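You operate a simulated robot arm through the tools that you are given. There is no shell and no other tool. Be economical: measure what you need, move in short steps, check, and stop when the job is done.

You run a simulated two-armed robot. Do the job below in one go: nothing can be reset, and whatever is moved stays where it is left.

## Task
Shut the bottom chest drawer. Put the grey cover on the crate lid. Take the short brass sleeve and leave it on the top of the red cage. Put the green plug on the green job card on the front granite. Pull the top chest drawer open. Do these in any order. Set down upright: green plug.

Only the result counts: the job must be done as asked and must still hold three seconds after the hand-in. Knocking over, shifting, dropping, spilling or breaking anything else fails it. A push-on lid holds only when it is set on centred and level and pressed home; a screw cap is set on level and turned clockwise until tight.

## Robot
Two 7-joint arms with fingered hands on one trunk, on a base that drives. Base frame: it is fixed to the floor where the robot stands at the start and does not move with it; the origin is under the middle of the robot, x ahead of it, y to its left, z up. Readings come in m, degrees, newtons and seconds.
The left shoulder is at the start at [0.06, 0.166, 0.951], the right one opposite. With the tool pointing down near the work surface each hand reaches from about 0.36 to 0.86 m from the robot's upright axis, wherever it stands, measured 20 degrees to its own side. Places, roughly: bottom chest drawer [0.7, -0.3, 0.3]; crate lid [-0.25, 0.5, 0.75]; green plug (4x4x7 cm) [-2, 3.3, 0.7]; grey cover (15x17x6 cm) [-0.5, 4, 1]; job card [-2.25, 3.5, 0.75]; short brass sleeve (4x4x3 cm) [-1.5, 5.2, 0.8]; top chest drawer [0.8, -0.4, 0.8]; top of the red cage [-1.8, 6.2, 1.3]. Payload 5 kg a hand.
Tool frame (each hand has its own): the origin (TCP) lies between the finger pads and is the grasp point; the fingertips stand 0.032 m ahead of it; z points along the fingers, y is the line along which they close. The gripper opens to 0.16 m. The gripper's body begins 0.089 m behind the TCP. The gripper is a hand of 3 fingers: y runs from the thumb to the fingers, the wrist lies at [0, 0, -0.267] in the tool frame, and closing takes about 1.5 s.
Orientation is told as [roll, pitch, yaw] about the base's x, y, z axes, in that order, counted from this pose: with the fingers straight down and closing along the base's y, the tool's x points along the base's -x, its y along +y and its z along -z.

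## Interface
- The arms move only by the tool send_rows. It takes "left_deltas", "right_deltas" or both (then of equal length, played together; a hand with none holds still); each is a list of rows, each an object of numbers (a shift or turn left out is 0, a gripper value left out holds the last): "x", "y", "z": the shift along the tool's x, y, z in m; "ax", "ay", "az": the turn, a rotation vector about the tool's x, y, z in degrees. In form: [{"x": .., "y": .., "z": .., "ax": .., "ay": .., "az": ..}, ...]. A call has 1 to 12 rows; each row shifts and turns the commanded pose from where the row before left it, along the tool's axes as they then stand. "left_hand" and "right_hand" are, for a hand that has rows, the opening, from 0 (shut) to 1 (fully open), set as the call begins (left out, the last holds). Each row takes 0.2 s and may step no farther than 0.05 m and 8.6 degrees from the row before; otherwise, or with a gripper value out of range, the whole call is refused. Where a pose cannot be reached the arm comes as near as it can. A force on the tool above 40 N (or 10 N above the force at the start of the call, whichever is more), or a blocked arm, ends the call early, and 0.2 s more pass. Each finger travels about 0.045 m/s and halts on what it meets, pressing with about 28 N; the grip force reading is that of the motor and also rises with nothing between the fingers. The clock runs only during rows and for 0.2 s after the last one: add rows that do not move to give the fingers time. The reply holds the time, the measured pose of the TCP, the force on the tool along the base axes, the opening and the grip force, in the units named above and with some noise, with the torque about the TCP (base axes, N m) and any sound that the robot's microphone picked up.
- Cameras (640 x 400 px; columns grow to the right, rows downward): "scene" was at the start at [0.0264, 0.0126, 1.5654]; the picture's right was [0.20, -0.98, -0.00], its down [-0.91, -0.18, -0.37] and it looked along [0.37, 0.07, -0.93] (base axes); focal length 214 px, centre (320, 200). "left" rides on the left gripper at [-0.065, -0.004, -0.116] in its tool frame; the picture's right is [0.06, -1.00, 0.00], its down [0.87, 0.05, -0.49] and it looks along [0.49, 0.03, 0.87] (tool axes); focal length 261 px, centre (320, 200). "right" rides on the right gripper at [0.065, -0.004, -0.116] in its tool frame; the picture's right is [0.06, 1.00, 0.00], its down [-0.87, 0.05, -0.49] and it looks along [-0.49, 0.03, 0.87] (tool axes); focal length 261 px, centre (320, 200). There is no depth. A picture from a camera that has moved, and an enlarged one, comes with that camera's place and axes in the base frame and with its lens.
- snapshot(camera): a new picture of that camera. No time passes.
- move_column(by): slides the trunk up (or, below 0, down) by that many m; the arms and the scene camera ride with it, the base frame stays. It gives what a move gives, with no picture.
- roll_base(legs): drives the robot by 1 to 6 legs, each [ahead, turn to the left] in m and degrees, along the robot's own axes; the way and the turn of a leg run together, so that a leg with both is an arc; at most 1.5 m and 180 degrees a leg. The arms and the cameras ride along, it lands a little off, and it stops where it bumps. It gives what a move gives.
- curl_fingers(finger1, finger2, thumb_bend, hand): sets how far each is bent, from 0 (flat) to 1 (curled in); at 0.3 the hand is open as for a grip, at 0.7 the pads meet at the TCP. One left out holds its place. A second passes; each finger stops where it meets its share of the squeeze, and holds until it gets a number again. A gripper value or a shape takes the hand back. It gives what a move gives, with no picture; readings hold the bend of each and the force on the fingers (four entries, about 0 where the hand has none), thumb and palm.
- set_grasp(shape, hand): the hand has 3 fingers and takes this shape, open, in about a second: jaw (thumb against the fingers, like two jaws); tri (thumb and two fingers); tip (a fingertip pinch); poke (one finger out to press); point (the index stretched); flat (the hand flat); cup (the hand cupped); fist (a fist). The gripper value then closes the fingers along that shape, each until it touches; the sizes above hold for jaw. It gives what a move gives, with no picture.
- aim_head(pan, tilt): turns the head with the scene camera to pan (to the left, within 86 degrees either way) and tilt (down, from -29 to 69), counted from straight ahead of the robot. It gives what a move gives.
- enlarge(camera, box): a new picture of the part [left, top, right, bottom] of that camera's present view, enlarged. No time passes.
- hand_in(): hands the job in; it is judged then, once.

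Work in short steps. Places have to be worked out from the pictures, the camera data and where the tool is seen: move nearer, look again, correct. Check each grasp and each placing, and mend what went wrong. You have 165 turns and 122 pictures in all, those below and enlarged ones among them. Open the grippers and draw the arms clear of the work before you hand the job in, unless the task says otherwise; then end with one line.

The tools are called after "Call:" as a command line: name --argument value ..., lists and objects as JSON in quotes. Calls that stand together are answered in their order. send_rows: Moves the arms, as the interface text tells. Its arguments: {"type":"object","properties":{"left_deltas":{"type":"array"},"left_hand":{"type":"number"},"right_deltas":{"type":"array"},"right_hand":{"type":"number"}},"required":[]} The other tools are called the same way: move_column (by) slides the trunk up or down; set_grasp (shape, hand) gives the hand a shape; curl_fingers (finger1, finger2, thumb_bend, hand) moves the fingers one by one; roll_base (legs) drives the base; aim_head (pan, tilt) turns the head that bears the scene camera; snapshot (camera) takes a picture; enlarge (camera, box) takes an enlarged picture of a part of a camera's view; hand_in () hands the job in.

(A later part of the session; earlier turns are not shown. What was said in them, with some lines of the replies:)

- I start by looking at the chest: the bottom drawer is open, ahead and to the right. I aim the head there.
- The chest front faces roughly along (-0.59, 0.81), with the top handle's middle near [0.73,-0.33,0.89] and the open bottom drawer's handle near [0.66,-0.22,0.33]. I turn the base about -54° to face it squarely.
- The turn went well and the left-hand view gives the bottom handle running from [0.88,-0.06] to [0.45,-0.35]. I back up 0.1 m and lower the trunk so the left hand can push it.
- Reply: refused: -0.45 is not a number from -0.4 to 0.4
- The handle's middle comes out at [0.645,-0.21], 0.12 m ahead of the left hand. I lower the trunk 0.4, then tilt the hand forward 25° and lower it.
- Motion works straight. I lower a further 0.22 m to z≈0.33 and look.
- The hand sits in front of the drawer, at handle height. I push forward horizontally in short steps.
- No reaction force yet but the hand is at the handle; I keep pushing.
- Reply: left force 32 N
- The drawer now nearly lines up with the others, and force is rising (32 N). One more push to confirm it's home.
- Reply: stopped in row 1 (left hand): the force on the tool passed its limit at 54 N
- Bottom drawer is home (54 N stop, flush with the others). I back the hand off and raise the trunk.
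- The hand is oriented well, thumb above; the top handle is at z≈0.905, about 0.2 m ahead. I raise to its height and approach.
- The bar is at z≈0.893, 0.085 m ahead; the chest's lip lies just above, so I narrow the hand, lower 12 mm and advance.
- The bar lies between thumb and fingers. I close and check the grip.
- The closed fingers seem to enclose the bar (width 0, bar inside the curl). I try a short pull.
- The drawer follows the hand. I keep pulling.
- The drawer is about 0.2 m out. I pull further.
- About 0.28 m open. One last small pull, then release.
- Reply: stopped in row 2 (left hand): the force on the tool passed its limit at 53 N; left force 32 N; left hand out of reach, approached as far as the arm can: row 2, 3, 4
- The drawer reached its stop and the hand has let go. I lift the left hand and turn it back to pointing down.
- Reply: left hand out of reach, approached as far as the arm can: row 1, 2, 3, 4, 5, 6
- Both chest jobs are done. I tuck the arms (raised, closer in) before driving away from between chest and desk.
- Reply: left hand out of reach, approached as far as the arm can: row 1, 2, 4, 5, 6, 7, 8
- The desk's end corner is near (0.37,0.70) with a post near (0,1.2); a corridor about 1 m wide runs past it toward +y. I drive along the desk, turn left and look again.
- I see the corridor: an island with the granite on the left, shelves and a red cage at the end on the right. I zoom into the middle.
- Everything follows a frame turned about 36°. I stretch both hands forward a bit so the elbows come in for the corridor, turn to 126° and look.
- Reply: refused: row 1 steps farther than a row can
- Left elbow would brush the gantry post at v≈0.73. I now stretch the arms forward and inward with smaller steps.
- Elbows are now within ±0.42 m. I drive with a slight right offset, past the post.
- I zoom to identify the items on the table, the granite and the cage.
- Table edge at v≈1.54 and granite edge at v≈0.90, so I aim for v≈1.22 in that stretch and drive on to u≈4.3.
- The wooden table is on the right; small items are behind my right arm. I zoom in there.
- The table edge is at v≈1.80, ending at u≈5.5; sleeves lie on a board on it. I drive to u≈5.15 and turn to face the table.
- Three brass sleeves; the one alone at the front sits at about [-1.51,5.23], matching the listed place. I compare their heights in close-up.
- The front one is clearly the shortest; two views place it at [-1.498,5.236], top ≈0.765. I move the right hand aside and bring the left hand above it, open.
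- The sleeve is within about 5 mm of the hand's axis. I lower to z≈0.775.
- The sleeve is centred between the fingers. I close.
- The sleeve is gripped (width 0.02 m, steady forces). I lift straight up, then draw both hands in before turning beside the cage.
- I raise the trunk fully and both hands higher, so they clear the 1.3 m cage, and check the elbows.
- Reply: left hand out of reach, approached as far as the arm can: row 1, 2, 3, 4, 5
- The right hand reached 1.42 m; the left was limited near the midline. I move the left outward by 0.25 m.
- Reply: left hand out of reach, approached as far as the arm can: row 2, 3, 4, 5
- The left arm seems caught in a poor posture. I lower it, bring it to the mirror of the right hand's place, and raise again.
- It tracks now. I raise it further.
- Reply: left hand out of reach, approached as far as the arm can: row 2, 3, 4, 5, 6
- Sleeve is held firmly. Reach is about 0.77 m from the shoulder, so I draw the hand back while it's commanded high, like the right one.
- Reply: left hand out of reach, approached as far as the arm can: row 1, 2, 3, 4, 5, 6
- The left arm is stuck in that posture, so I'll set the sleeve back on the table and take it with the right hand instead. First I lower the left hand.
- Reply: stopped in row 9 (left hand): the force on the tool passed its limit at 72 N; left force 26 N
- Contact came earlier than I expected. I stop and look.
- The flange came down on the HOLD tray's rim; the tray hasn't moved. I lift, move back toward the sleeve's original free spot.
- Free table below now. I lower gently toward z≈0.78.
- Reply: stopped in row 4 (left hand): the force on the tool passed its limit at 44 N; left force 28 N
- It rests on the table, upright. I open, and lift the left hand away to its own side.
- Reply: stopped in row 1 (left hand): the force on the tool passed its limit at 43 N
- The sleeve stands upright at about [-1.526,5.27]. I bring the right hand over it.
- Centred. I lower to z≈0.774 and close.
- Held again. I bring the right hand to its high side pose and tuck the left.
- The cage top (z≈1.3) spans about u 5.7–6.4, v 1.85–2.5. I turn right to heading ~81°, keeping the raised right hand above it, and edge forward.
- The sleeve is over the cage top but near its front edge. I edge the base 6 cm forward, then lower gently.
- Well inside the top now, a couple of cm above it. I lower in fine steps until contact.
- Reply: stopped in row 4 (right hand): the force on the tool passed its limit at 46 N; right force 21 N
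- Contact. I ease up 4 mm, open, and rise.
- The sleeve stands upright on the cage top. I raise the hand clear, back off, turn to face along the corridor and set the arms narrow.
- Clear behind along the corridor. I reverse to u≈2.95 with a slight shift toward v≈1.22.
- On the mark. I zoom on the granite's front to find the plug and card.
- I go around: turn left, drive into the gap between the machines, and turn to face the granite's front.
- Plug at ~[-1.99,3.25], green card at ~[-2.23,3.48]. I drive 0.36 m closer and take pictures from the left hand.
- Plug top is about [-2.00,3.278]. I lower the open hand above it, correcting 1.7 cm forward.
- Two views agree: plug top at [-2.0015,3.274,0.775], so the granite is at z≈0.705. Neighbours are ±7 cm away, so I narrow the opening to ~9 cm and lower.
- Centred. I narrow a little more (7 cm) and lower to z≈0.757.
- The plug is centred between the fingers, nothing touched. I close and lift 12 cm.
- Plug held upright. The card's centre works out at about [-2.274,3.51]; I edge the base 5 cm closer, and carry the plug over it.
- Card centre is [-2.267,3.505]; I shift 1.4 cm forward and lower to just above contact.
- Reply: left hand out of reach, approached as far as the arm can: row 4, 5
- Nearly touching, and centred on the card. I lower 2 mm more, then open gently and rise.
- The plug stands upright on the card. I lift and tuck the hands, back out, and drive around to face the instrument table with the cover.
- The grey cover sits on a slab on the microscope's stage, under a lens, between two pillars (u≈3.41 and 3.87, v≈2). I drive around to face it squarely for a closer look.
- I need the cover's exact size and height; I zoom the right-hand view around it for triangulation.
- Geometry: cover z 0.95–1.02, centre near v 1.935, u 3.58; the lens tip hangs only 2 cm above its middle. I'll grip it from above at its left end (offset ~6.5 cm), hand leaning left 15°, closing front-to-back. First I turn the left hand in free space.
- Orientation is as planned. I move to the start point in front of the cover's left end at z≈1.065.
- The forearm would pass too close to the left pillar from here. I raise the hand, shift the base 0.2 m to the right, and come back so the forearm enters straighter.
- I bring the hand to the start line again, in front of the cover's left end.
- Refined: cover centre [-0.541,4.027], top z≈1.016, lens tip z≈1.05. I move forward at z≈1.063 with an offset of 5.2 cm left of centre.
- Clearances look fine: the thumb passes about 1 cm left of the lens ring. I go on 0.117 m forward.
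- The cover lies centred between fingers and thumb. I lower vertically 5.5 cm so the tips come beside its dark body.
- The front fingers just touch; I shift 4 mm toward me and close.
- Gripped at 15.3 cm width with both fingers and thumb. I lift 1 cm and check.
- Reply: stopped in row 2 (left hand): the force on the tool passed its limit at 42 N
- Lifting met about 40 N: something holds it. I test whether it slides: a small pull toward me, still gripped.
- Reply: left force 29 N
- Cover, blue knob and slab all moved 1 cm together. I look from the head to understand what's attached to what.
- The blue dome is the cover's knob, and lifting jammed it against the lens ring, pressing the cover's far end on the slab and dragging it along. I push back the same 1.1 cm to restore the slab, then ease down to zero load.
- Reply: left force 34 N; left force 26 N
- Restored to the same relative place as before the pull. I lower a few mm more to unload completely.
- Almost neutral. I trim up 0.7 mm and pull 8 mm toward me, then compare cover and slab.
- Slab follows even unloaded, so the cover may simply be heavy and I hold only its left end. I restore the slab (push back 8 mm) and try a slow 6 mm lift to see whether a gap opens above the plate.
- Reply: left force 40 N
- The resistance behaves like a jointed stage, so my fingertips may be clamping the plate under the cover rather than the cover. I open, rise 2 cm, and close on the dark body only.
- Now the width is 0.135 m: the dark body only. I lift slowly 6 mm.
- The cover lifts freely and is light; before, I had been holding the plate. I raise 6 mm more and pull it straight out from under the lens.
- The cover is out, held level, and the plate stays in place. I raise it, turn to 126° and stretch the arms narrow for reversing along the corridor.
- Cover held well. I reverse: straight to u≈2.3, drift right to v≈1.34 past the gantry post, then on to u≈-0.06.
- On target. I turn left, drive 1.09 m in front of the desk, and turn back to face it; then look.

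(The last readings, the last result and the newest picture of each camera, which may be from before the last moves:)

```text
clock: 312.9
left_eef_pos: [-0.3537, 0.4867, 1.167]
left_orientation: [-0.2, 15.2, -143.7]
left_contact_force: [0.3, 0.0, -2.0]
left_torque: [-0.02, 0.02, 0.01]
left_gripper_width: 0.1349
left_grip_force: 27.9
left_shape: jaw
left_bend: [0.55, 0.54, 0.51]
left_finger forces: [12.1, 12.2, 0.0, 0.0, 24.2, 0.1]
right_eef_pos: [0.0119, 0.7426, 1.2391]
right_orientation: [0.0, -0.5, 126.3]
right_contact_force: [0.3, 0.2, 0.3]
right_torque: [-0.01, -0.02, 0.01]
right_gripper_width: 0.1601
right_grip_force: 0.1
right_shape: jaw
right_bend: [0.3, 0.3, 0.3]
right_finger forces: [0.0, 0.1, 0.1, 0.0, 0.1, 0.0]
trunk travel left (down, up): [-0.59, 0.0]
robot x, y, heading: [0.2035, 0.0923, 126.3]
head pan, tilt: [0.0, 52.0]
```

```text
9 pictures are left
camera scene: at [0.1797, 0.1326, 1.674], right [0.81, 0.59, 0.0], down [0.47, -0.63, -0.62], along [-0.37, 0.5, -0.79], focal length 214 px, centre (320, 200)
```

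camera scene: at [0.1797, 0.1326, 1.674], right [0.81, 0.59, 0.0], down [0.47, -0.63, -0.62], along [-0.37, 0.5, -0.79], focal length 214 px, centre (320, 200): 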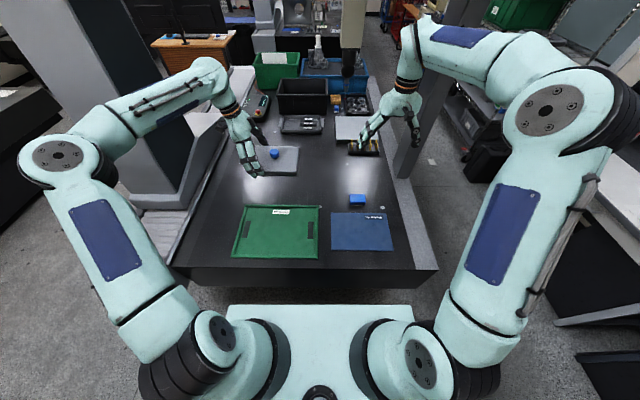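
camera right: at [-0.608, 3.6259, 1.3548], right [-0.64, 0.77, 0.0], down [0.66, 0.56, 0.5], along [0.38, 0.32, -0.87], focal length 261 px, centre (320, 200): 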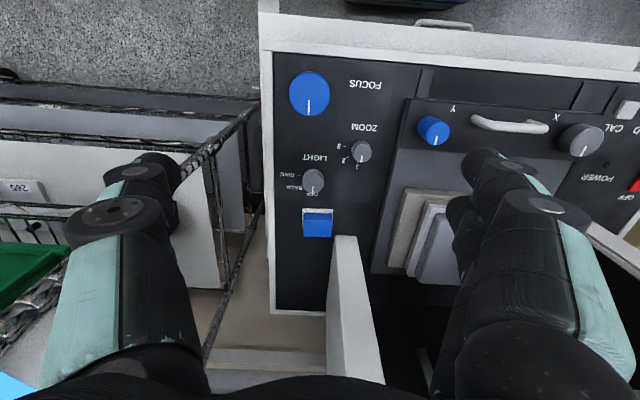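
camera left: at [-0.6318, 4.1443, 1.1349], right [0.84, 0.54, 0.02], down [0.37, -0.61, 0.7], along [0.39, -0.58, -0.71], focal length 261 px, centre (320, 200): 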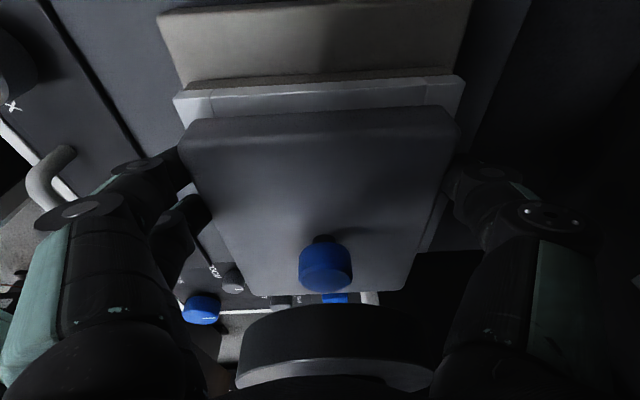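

The green crate lid lies ahead, centre about [-0.31,0.43]. I move the cover over it and lower to TCP z≈0.9.

Call:
send_rows --left_deltas '[{"y": 0.04}, {"y": 0.038}, {"x": -0.026, "z": -0.007}, {"x": -0.026, "z": -0.007}, {"x": -0.0117, "z": 0.0435}, {"x": -0.0117, "z": 0.0435}, {"x": -0.0117, "z": 0.0435}, {"x": -0.0117, "z": 0.0435}, {"x": -0.0117, "z": 0.0435}, {"x": -0.0117, "z": 0.0435}]'

Call:
snapshot --camera "left"

Call:
enlarge --camera "scene" --box '[210, 160, 350, 280]'

```text
clock: 315.1
left_eef_pos: [-0.3513, 0.3955, 0.8939]
left_orientation: [-0.3, 15.3, -143.7]
left_contact_force: [-0.5, -0.1, -2.2]
left_torque: [-0.03, 0.04, -0.02]
left_gripper_width: 0.1348
left_grip_force: 27.8
left_shape: jaw
left_bend: [0.55, 0.54, 0.51]
left_finger forces: [12.1, 12.4, 0.0, 0.0, 24.5, 0.1]
right_eef_pos: [0.0104, 0.7444, 1.2391]
right_orientation: [0.0, -0.6, 126.5]
right_contact_force: [-0.2, 0.8, -0.1]
right_torque: [-0.01, 0.0, 0.01]
right_gripper_width: 0.1599
right_grip_force: 0.1
right_shape: jaw
right_bend: [0.3, 0.3, 0.3]
right_finger forces: [0.0, 0.0, 0.0, 0.0, 0.1, 0.0]
trunk travel left (down, up): [-0.59, 0.0]
robot x, y, heading: [0.2051, 0.0925, 126.4]
head pan, tilt: [0.0, 52.0]
```

```text
8 pictures are left
camera left: at [-0.4281, 0.3434, 0.9881], right [-0.54, 0.84, 0.02], down [0.61, 0.37, 0.7], along [0.58, 0.39, -0.71], focal length 261 px, centre (320, 200)
```

left: 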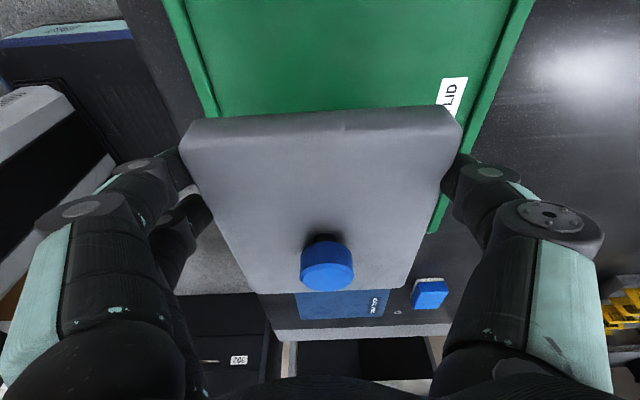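

```text
3.33 times, centred on (280, 220) of scene
camera zoom: at [0.1791, 0.133, 1.674], right [0.8, 0.59, 0.0], down [0.47, -0.63, -0.62], along [-0.36, 0.5, -0.79], focal length 715 px, centre (453, 133)
```

zoom: 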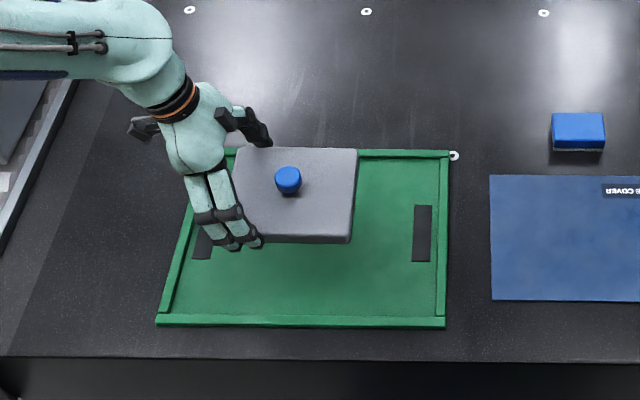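

The lid's centre works out at [-0.31,0.47]; I shift 2.6 cm forward and 2.3 cm right, lower 8 cm, then fine steps until contact.

Call:
send_rows --left_deltas '[{"y": -0.026}, {"x": 0.0222, "z": 0.006}, {"x": -0.0078, "z": 0.029}, {"x": -0.0078, "z": 0.029}, {"x": -0.0052, "z": 0.0193}]'

Call:
send_rows --left_deltas '[{"x": -0.0013, "z": 0.0048}, {"x": -0.0013, "z": 0.0048}, {"x": -0.0008, "z": 0.0029}, {"x": -0.0008, "z": 0.0029}, {"x": -0.0008, "z": 0.0029}, {"x": -0.0008, "z": 0.0029}, {"x": -0.0008, "z": 0.0029}, {"x": -0.0008, "z": 0.0029}]'

Call:
snapshot --camera "left"

```text
clock: 316.3
left_eef_pos: [-0.3495, 0.4287, 0.8142]
left_orientation: [-0.2, 15.3, -143.8]
left_contact_force: [-0.2, -0.4, -1.5]
left_torque: [-0.05, 0.04, 0.0]
left_gripper_width: 0.1349
left_grip_force: 28.1
left_shape: jaw
left_bend: [0.55, 0.54, 0.51]
left_finger forces: [12.0, 12.3, 0.1, 0.0, 24.4, 0.1]
right_eef_pos: [0.0109, 0.7446, 1.2382]
right_orientation: [-0.1, -0.5, 126.5]
right_contact_force: [0.2, 0.7, -0.3]
right_torque: [0.0, -0.01, 0.0]
right_gripper_width: 0.16
right_grip_force: 0.1
right_shape: jaw
right_bend: [0.3, 0.3, 0.3]
right_finger forces: [0.1, 0.1, 0.0, 0.0, 0.0, 0.0]
trunk travel left (down, up): [-0.59, 0.0]
robot x, y, heading: [0.2101, 0.0972, 126.2]
head pan, tilt: [0.0, 52.0]
```

```text
clock: 318.1
left_eef_pos: [-0.3486, 0.4282, 0.7871]
left_orientation: [-0.2, 15.2, -143.7]
left_contact_force: [-0.8, -0.5, -1.0]
left_torque: [-0.04, 0.08, 0.02]
left_gripper_width: 0.1346
left_grip_force: 28.1
left_shape: jaw
left_bend: [0.55, 0.54, 0.51]
left_finger forces: [12.0, 12.3, 0.0, 0.0, 24.4, 0.0]
right_eef_pos: [0.0118, 0.7435, 1.2398]
right_orientation: [0.0, -0.5, 126.3]
right_contact_force: [-0.2, 0.4, 0.3]
right_torque: [-0.02, 0.02, -0.01]
right_gripper_width: 0.1601
right_grip_force: 0.0
right_shape: jaw
right_bend: [0.3, 0.3, 0.3]
right_finger forces: [0.1, 0.0, 0.0, 0.1, 0.1, 0.0]
trunk travel left (down, up): [-0.59, 0.0]
robot x, y, heading: [0.2071, 0.0944, 126.4]
head pan, tilt: [0.0, 52.0]
```

```text
6 pictures are left
camera left: at [-0.4255, 0.3774, 0.8816], right [-0.54, 0.84, 0.02], down [0.61, 0.37, 0.7], along [0.58, 0.39, -0.71], focal length 261 px, centre (320, 200)
```

left: 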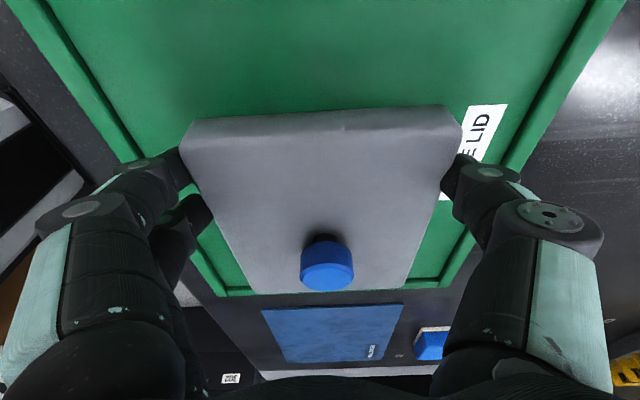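

No contact yet; I keep lowering in 2.5 mm steps.

Call:
send_rows --left_deltas '[{"x": -0.0006, "z": 0.0024}, {"x": -0.0006, "z": 0.0024}, {"x": -0.0006, "z": 0.0024}, {"x": -0.0006, "z": 0.0024}, {"x": -0.0006, "z": 0.0024}, {"x": -0.0006, "z": 0.0024}, {"x": -0.0006, "z": 0.0024}, {"x": -0.0006, "z": 0.0024}]'

```text
clock: 319.9
left_eef_pos: [-0.3496, 0.43, 0.7679]
left_orientation: [-0.2, 15.3, -143.7]
left_contact_force: [-0.3, 0.0, -0.8]
left_torque: [-0.04, 0.09, 0.02]
left_gripper_width: 0.1349
left_grip_force: 28.4
left_shape: jaw
left_bend: [0.55, 0.54, 0.51]
left_finger forces: [12.0, 12.3, 0.0, 0.0, 24.3, 0.0]
right_eef_pos: [0.0119, 0.7435, 1.2387]
right_orientation: [0.0, -0.6, 126.3]
right_contact_force: [0.3, 0.3, 0.1]
right_torque: [0.03, -0.02, -0.01]
right_gripper_width: 0.1602
right_grip_force: 0.0
right_shape: jaw
right_bend: [0.3, 0.3, 0.3]
right_finger forces: [0.1, 0.0, 0.0, 0.0, 0.0, 0.0]
trunk travel left (down, up): [-0.59, 0.0]
robot x, y, heading: [0.2073, 0.0947, 126.5]
head pan, tilt: [0.0, 52.0]
```

Call:
send_rows --left_deltas '[{"x": -0.0005, "z": 0.0019}, {"x": -0.0005, "z": 0.0019}, {"x": -0.0005, "z": 0.0019}, {"x": -0.0005, "z": 0.0019}, {"x": -0.0005, "z": 0.0019}, {"x": -0.0005, "z": 0.0019}]'

Call:
enlarge --camera "scene" --box '[220, 170, 340, 270]'

```text
clock: 321.3
left_eef_pos: [-0.3484, 0.4306, 0.7565]
left_orientation: [-0.3, 15.3, -143.7]
left_contact_force: [0.3, -0.5, -2.3]
left_torque: [0.01, 0.07, 0.01]
left_gripper_width: 0.135
left_grip_force: 27.9
left_shape: jaw
left_bend: [0.55, 0.54, 0.51]
left_finger forces: [12.0, 12.3, 0.0, 0.0, 24.4, 0.0]
right_eef_pos: [0.0109, 0.7428, 1.2388]
right_orientation: [0.0, -0.5, 126.3]
right_contact_force: [-0.5, 0.2, -0.6]
right_torque: [-0.01, -0.04, -0.02]
right_gripper_width: 0.1601
right_grip_force: 0.1
right_shape: jaw
right_bend: [0.3, 0.3, 0.3]
right_finger forces: [0.1, 0.0, 0.1, 0.1, 0.0, 0.1]
trunk travel left (down, up): [-0.59, 0.0]
robot x, y, heading: [0.2082, 0.096, 126.5]
head pan, tilt: [0.0, 52.0]
```

```text
4.00 times, centred on (280, 220) of scene
camera zoom: at [0.1798, 0.1326, 1.674], right [0.81, 0.59, 0.0], down [0.47, -0.63, -0.62], along [-0.37, 0.5, -0.79], focal length 858 px, centre (480, 120)
```

zoom: 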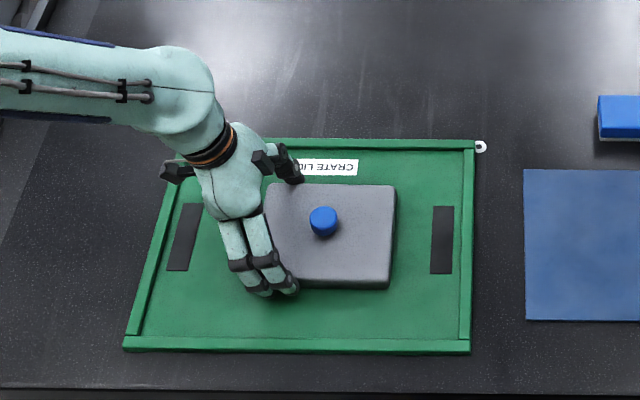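

The cover is well inside "CRATE LID", close above it. I go on in 1.5 mm steps.

Call:
send_rows --left_deltas '[{"x": -0.0004, "z": 0.0015}, {"x": -0.0004, "z": 0.0015}, {"x": -0.0004, "z": 0.0015}, {"x": -0.0004, "z": 0.0015}, {"x": -0.0004, "z": 0.0015}, {"x": -0.0004, "z": 0.0015}, {"x": -0.0004, "z": 0.0015}, {"x": -0.0004, "z": 0.0015}]'

```text
clock: 322.9
left_eef_pos: [-0.349, 0.4331, 0.7494]
left_orientation: [-0.6, 15.3, -143.6]
left_contact_force: [1.1, -4.2, 22.1]
left_torque: [-1.24, -0.78, -0.17]
left_gripper_width: 0.1344
left_grip_force: 28.4
left_shape: jaw
left_bend: [0.56, 0.55, 0.52]
left_finger forces: [24.0, 14.8, 0.0, 0.1, 21.8, 0.0]
right_eef_pos: [0.0123, 0.743, 1.2407]
right_orientation: [0.1, -0.6, 126.4]
right_contact_force: [-0.4, 0.2, 0.4]
right_torque: [0.04, -0.03, -0.01]
right_gripper_width: 0.16
right_grip_force: 0.0
right_shape: jaw
right_bend: [0.3, 0.3, 0.3]
right_finger forces: [0.1, 0.0, 0.0, 0.0, 0.0, 0.0]
trunk travel left (down, up): [-0.59, 0.0]
robot x, y, heading: [0.2074, 0.0918, 126.6]
head pan, tilt: [0.0, 52.0]
stopped in row 8 (left hand): the force on the tool passed its limit at 43 N (the readings are from after the stop); the commanded pose is now the measured one
```

Contact, pressed down. I ease up 2 mm, open, and check before withdrawing.

Call:
send_rows --left_deltas '[{"x": 0.0005, "z": -0.0019}]'

Call:
send_rows --left_deltas '[{}, {}, {}, {}]' --left_hand 1

Call:
send_rows --left_deltas '[{"x": 0.0052, "z": -0.0193}, {"x": 0.0078, "z": -0.029}, {"x": 0.0104, "z": -0.0386}, {"x": 0.0104, "z": -0.0386}, {"x": 0.0104, "z": -0.0386}, {"x": 0.0104, "z": -0.0386}, {"x": 0.0104, "z": -0.0386}, {"x": 0.0104, "z": -0.0386}]'

Call:
enlarge --camera "scene" --box '[220, 170, 340, 270]'

```text
clock: 323.3
left_eef_pos: [-0.3492, 0.432, 0.751]
left_orientation: [-0.6, 15.2, -143.7]
left_contact_force: [0.3, -1.4, 9.4]
left_torque: [-0.41, -0.31, -0.04]
left_gripper_width: 0.1343
left_grip_force: 27.6
left_shape: jaw
left_bend: [0.56, 0.55, 0.52]
left_finger forces: [16.3, 13.2, 0.1, 0.0, 24.2, 0.0]
right_eef_pos: [0.012, 0.7437, 1.2397]
right_orientation: [0.0, -0.6, 126.4]
right_contact_force: [-0.8, -0.1, 0.9]
right_torque: [-0.01, 0.0, 0.0]
right_gripper_width: 0.1601
right_grip_force: 0.1
right_shape: jaw
right_bend: [0.3, 0.3, 0.3]
right_finger forces: [0.0, 0.0, 0.0, 0.0, 0.0, 0.0]
trunk travel left (down, up): [-0.59, 0.0]
robot x, y, heading: [0.2062, 0.093, 126.5]
head pan, tilt: [0.0, 52.0]
```

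```text
clock: 324.3
left_eef_pos: [-0.3502, 0.4323, 0.7515]
left_orientation: [-0.6, 15.2, -143.6]
left_contact_force: [0.3, -0.4, -0.3]
left_torque: [-0.01, 0.0, 0.01]
left_gripper_width: 0.1601
left_grip_force: 0.1
left_shape: jaw
left_bend: [0.3, 0.3, 0.3]
left_finger forces: [0.0, 0.0, 0.0, 0.1, 0.0, 0.0]
right_eef_pos: [0.0119, 0.7425, 1.2398]
right_orientation: [0.0, -0.5, 126.4]
right_contact_force: [0.6, -0.6, 0.0]
right_torque: [0.03, -0.01, -0.01]
right_gripper_width: 0.16
right_grip_force: 0.0
right_shape: jaw
right_bend: [0.3, 0.3, 0.3]
right_finger forces: [0.0, 0.0, 0.1, 0.0, 0.0, 0.1]
trunk travel left (down, up): [-0.59, 0.0]
robot x, y, heading: [0.2069, 0.0919, 126.4]
head pan, tilt: [0.0, 52.0]
```

```text
clock: 326.1
left_eef_pos: [-0.3478, 0.429, 1.0393]
left_orientation: [-0.6, 15.2, -143.9]
left_contact_force: [-0.8, 0.4, -0.1]
left_torque: [0.01, 0.0, -0.01]
left_gripper_width: 0.1599
left_grip_force: 0.1
left_shape: jaw
left_bend: [0.3, 0.3, 0.3]
left_finger forces: [0.0, 0.1, 0.1, 0.1, 0.0, 0.1]
right_eef_pos: [0.0124, 0.7418, 1.2406]
right_orientation: [0.0, -0.5, 126.4]
right_contact_force: [-0.2, 0.4, -0.5]
right_torque: [0.04, -0.03, 0.01]
right_gripper_width: 0.16
right_grip_force: 0.1
right_shape: jaw
right_bend: [0.3, 0.3, 0.3]
right_finger forces: [0.0, 0.0, 0.0, 0.1, 0.0, 0.0]
trunk travel left (down, up): [-0.59, 0.0]
robot x, y, heading: [0.2065, 0.0942, 126.4]
head pan, tilt: [0.0, 52.0]
```

```text
4.00 times, centred on (280, 220) of scene
camera zoom: at [0.1799, 0.1319, 1.6739], right [0.8, 0.59, 0.0], down [0.47, -0.63, -0.62], along [-0.37, 0.5, -0.79], focal length 858 px, centre (480, 120)
```

zoom: 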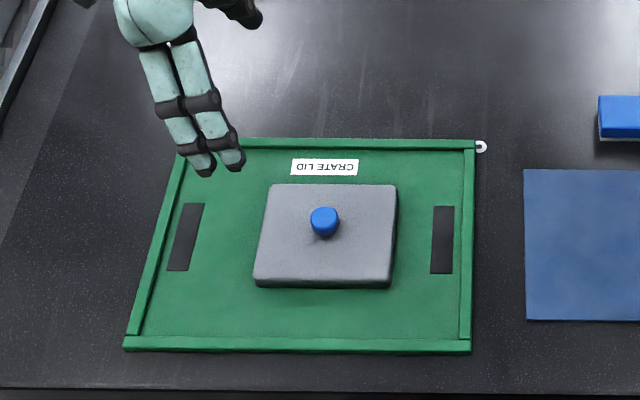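

The cover lies flat on the crate lid and both hands are open and clear. All five jobs have been done and checked, so I hand in.

Call:
hand_in

```text
The job is handed in.
```

All five jobs are done and handed in. The bottom drawer is shut, the top drawer is open, the short sleeve stands on the red cage, the green plug stands upright on its card, and the grey cover lies flat on the crate lid. While freeing the cover I twice dragged the microscope's stage plate about 1 cm and pushed it back, so it may sit a millimetre or two off. I did not look at the drawers again before handing in.
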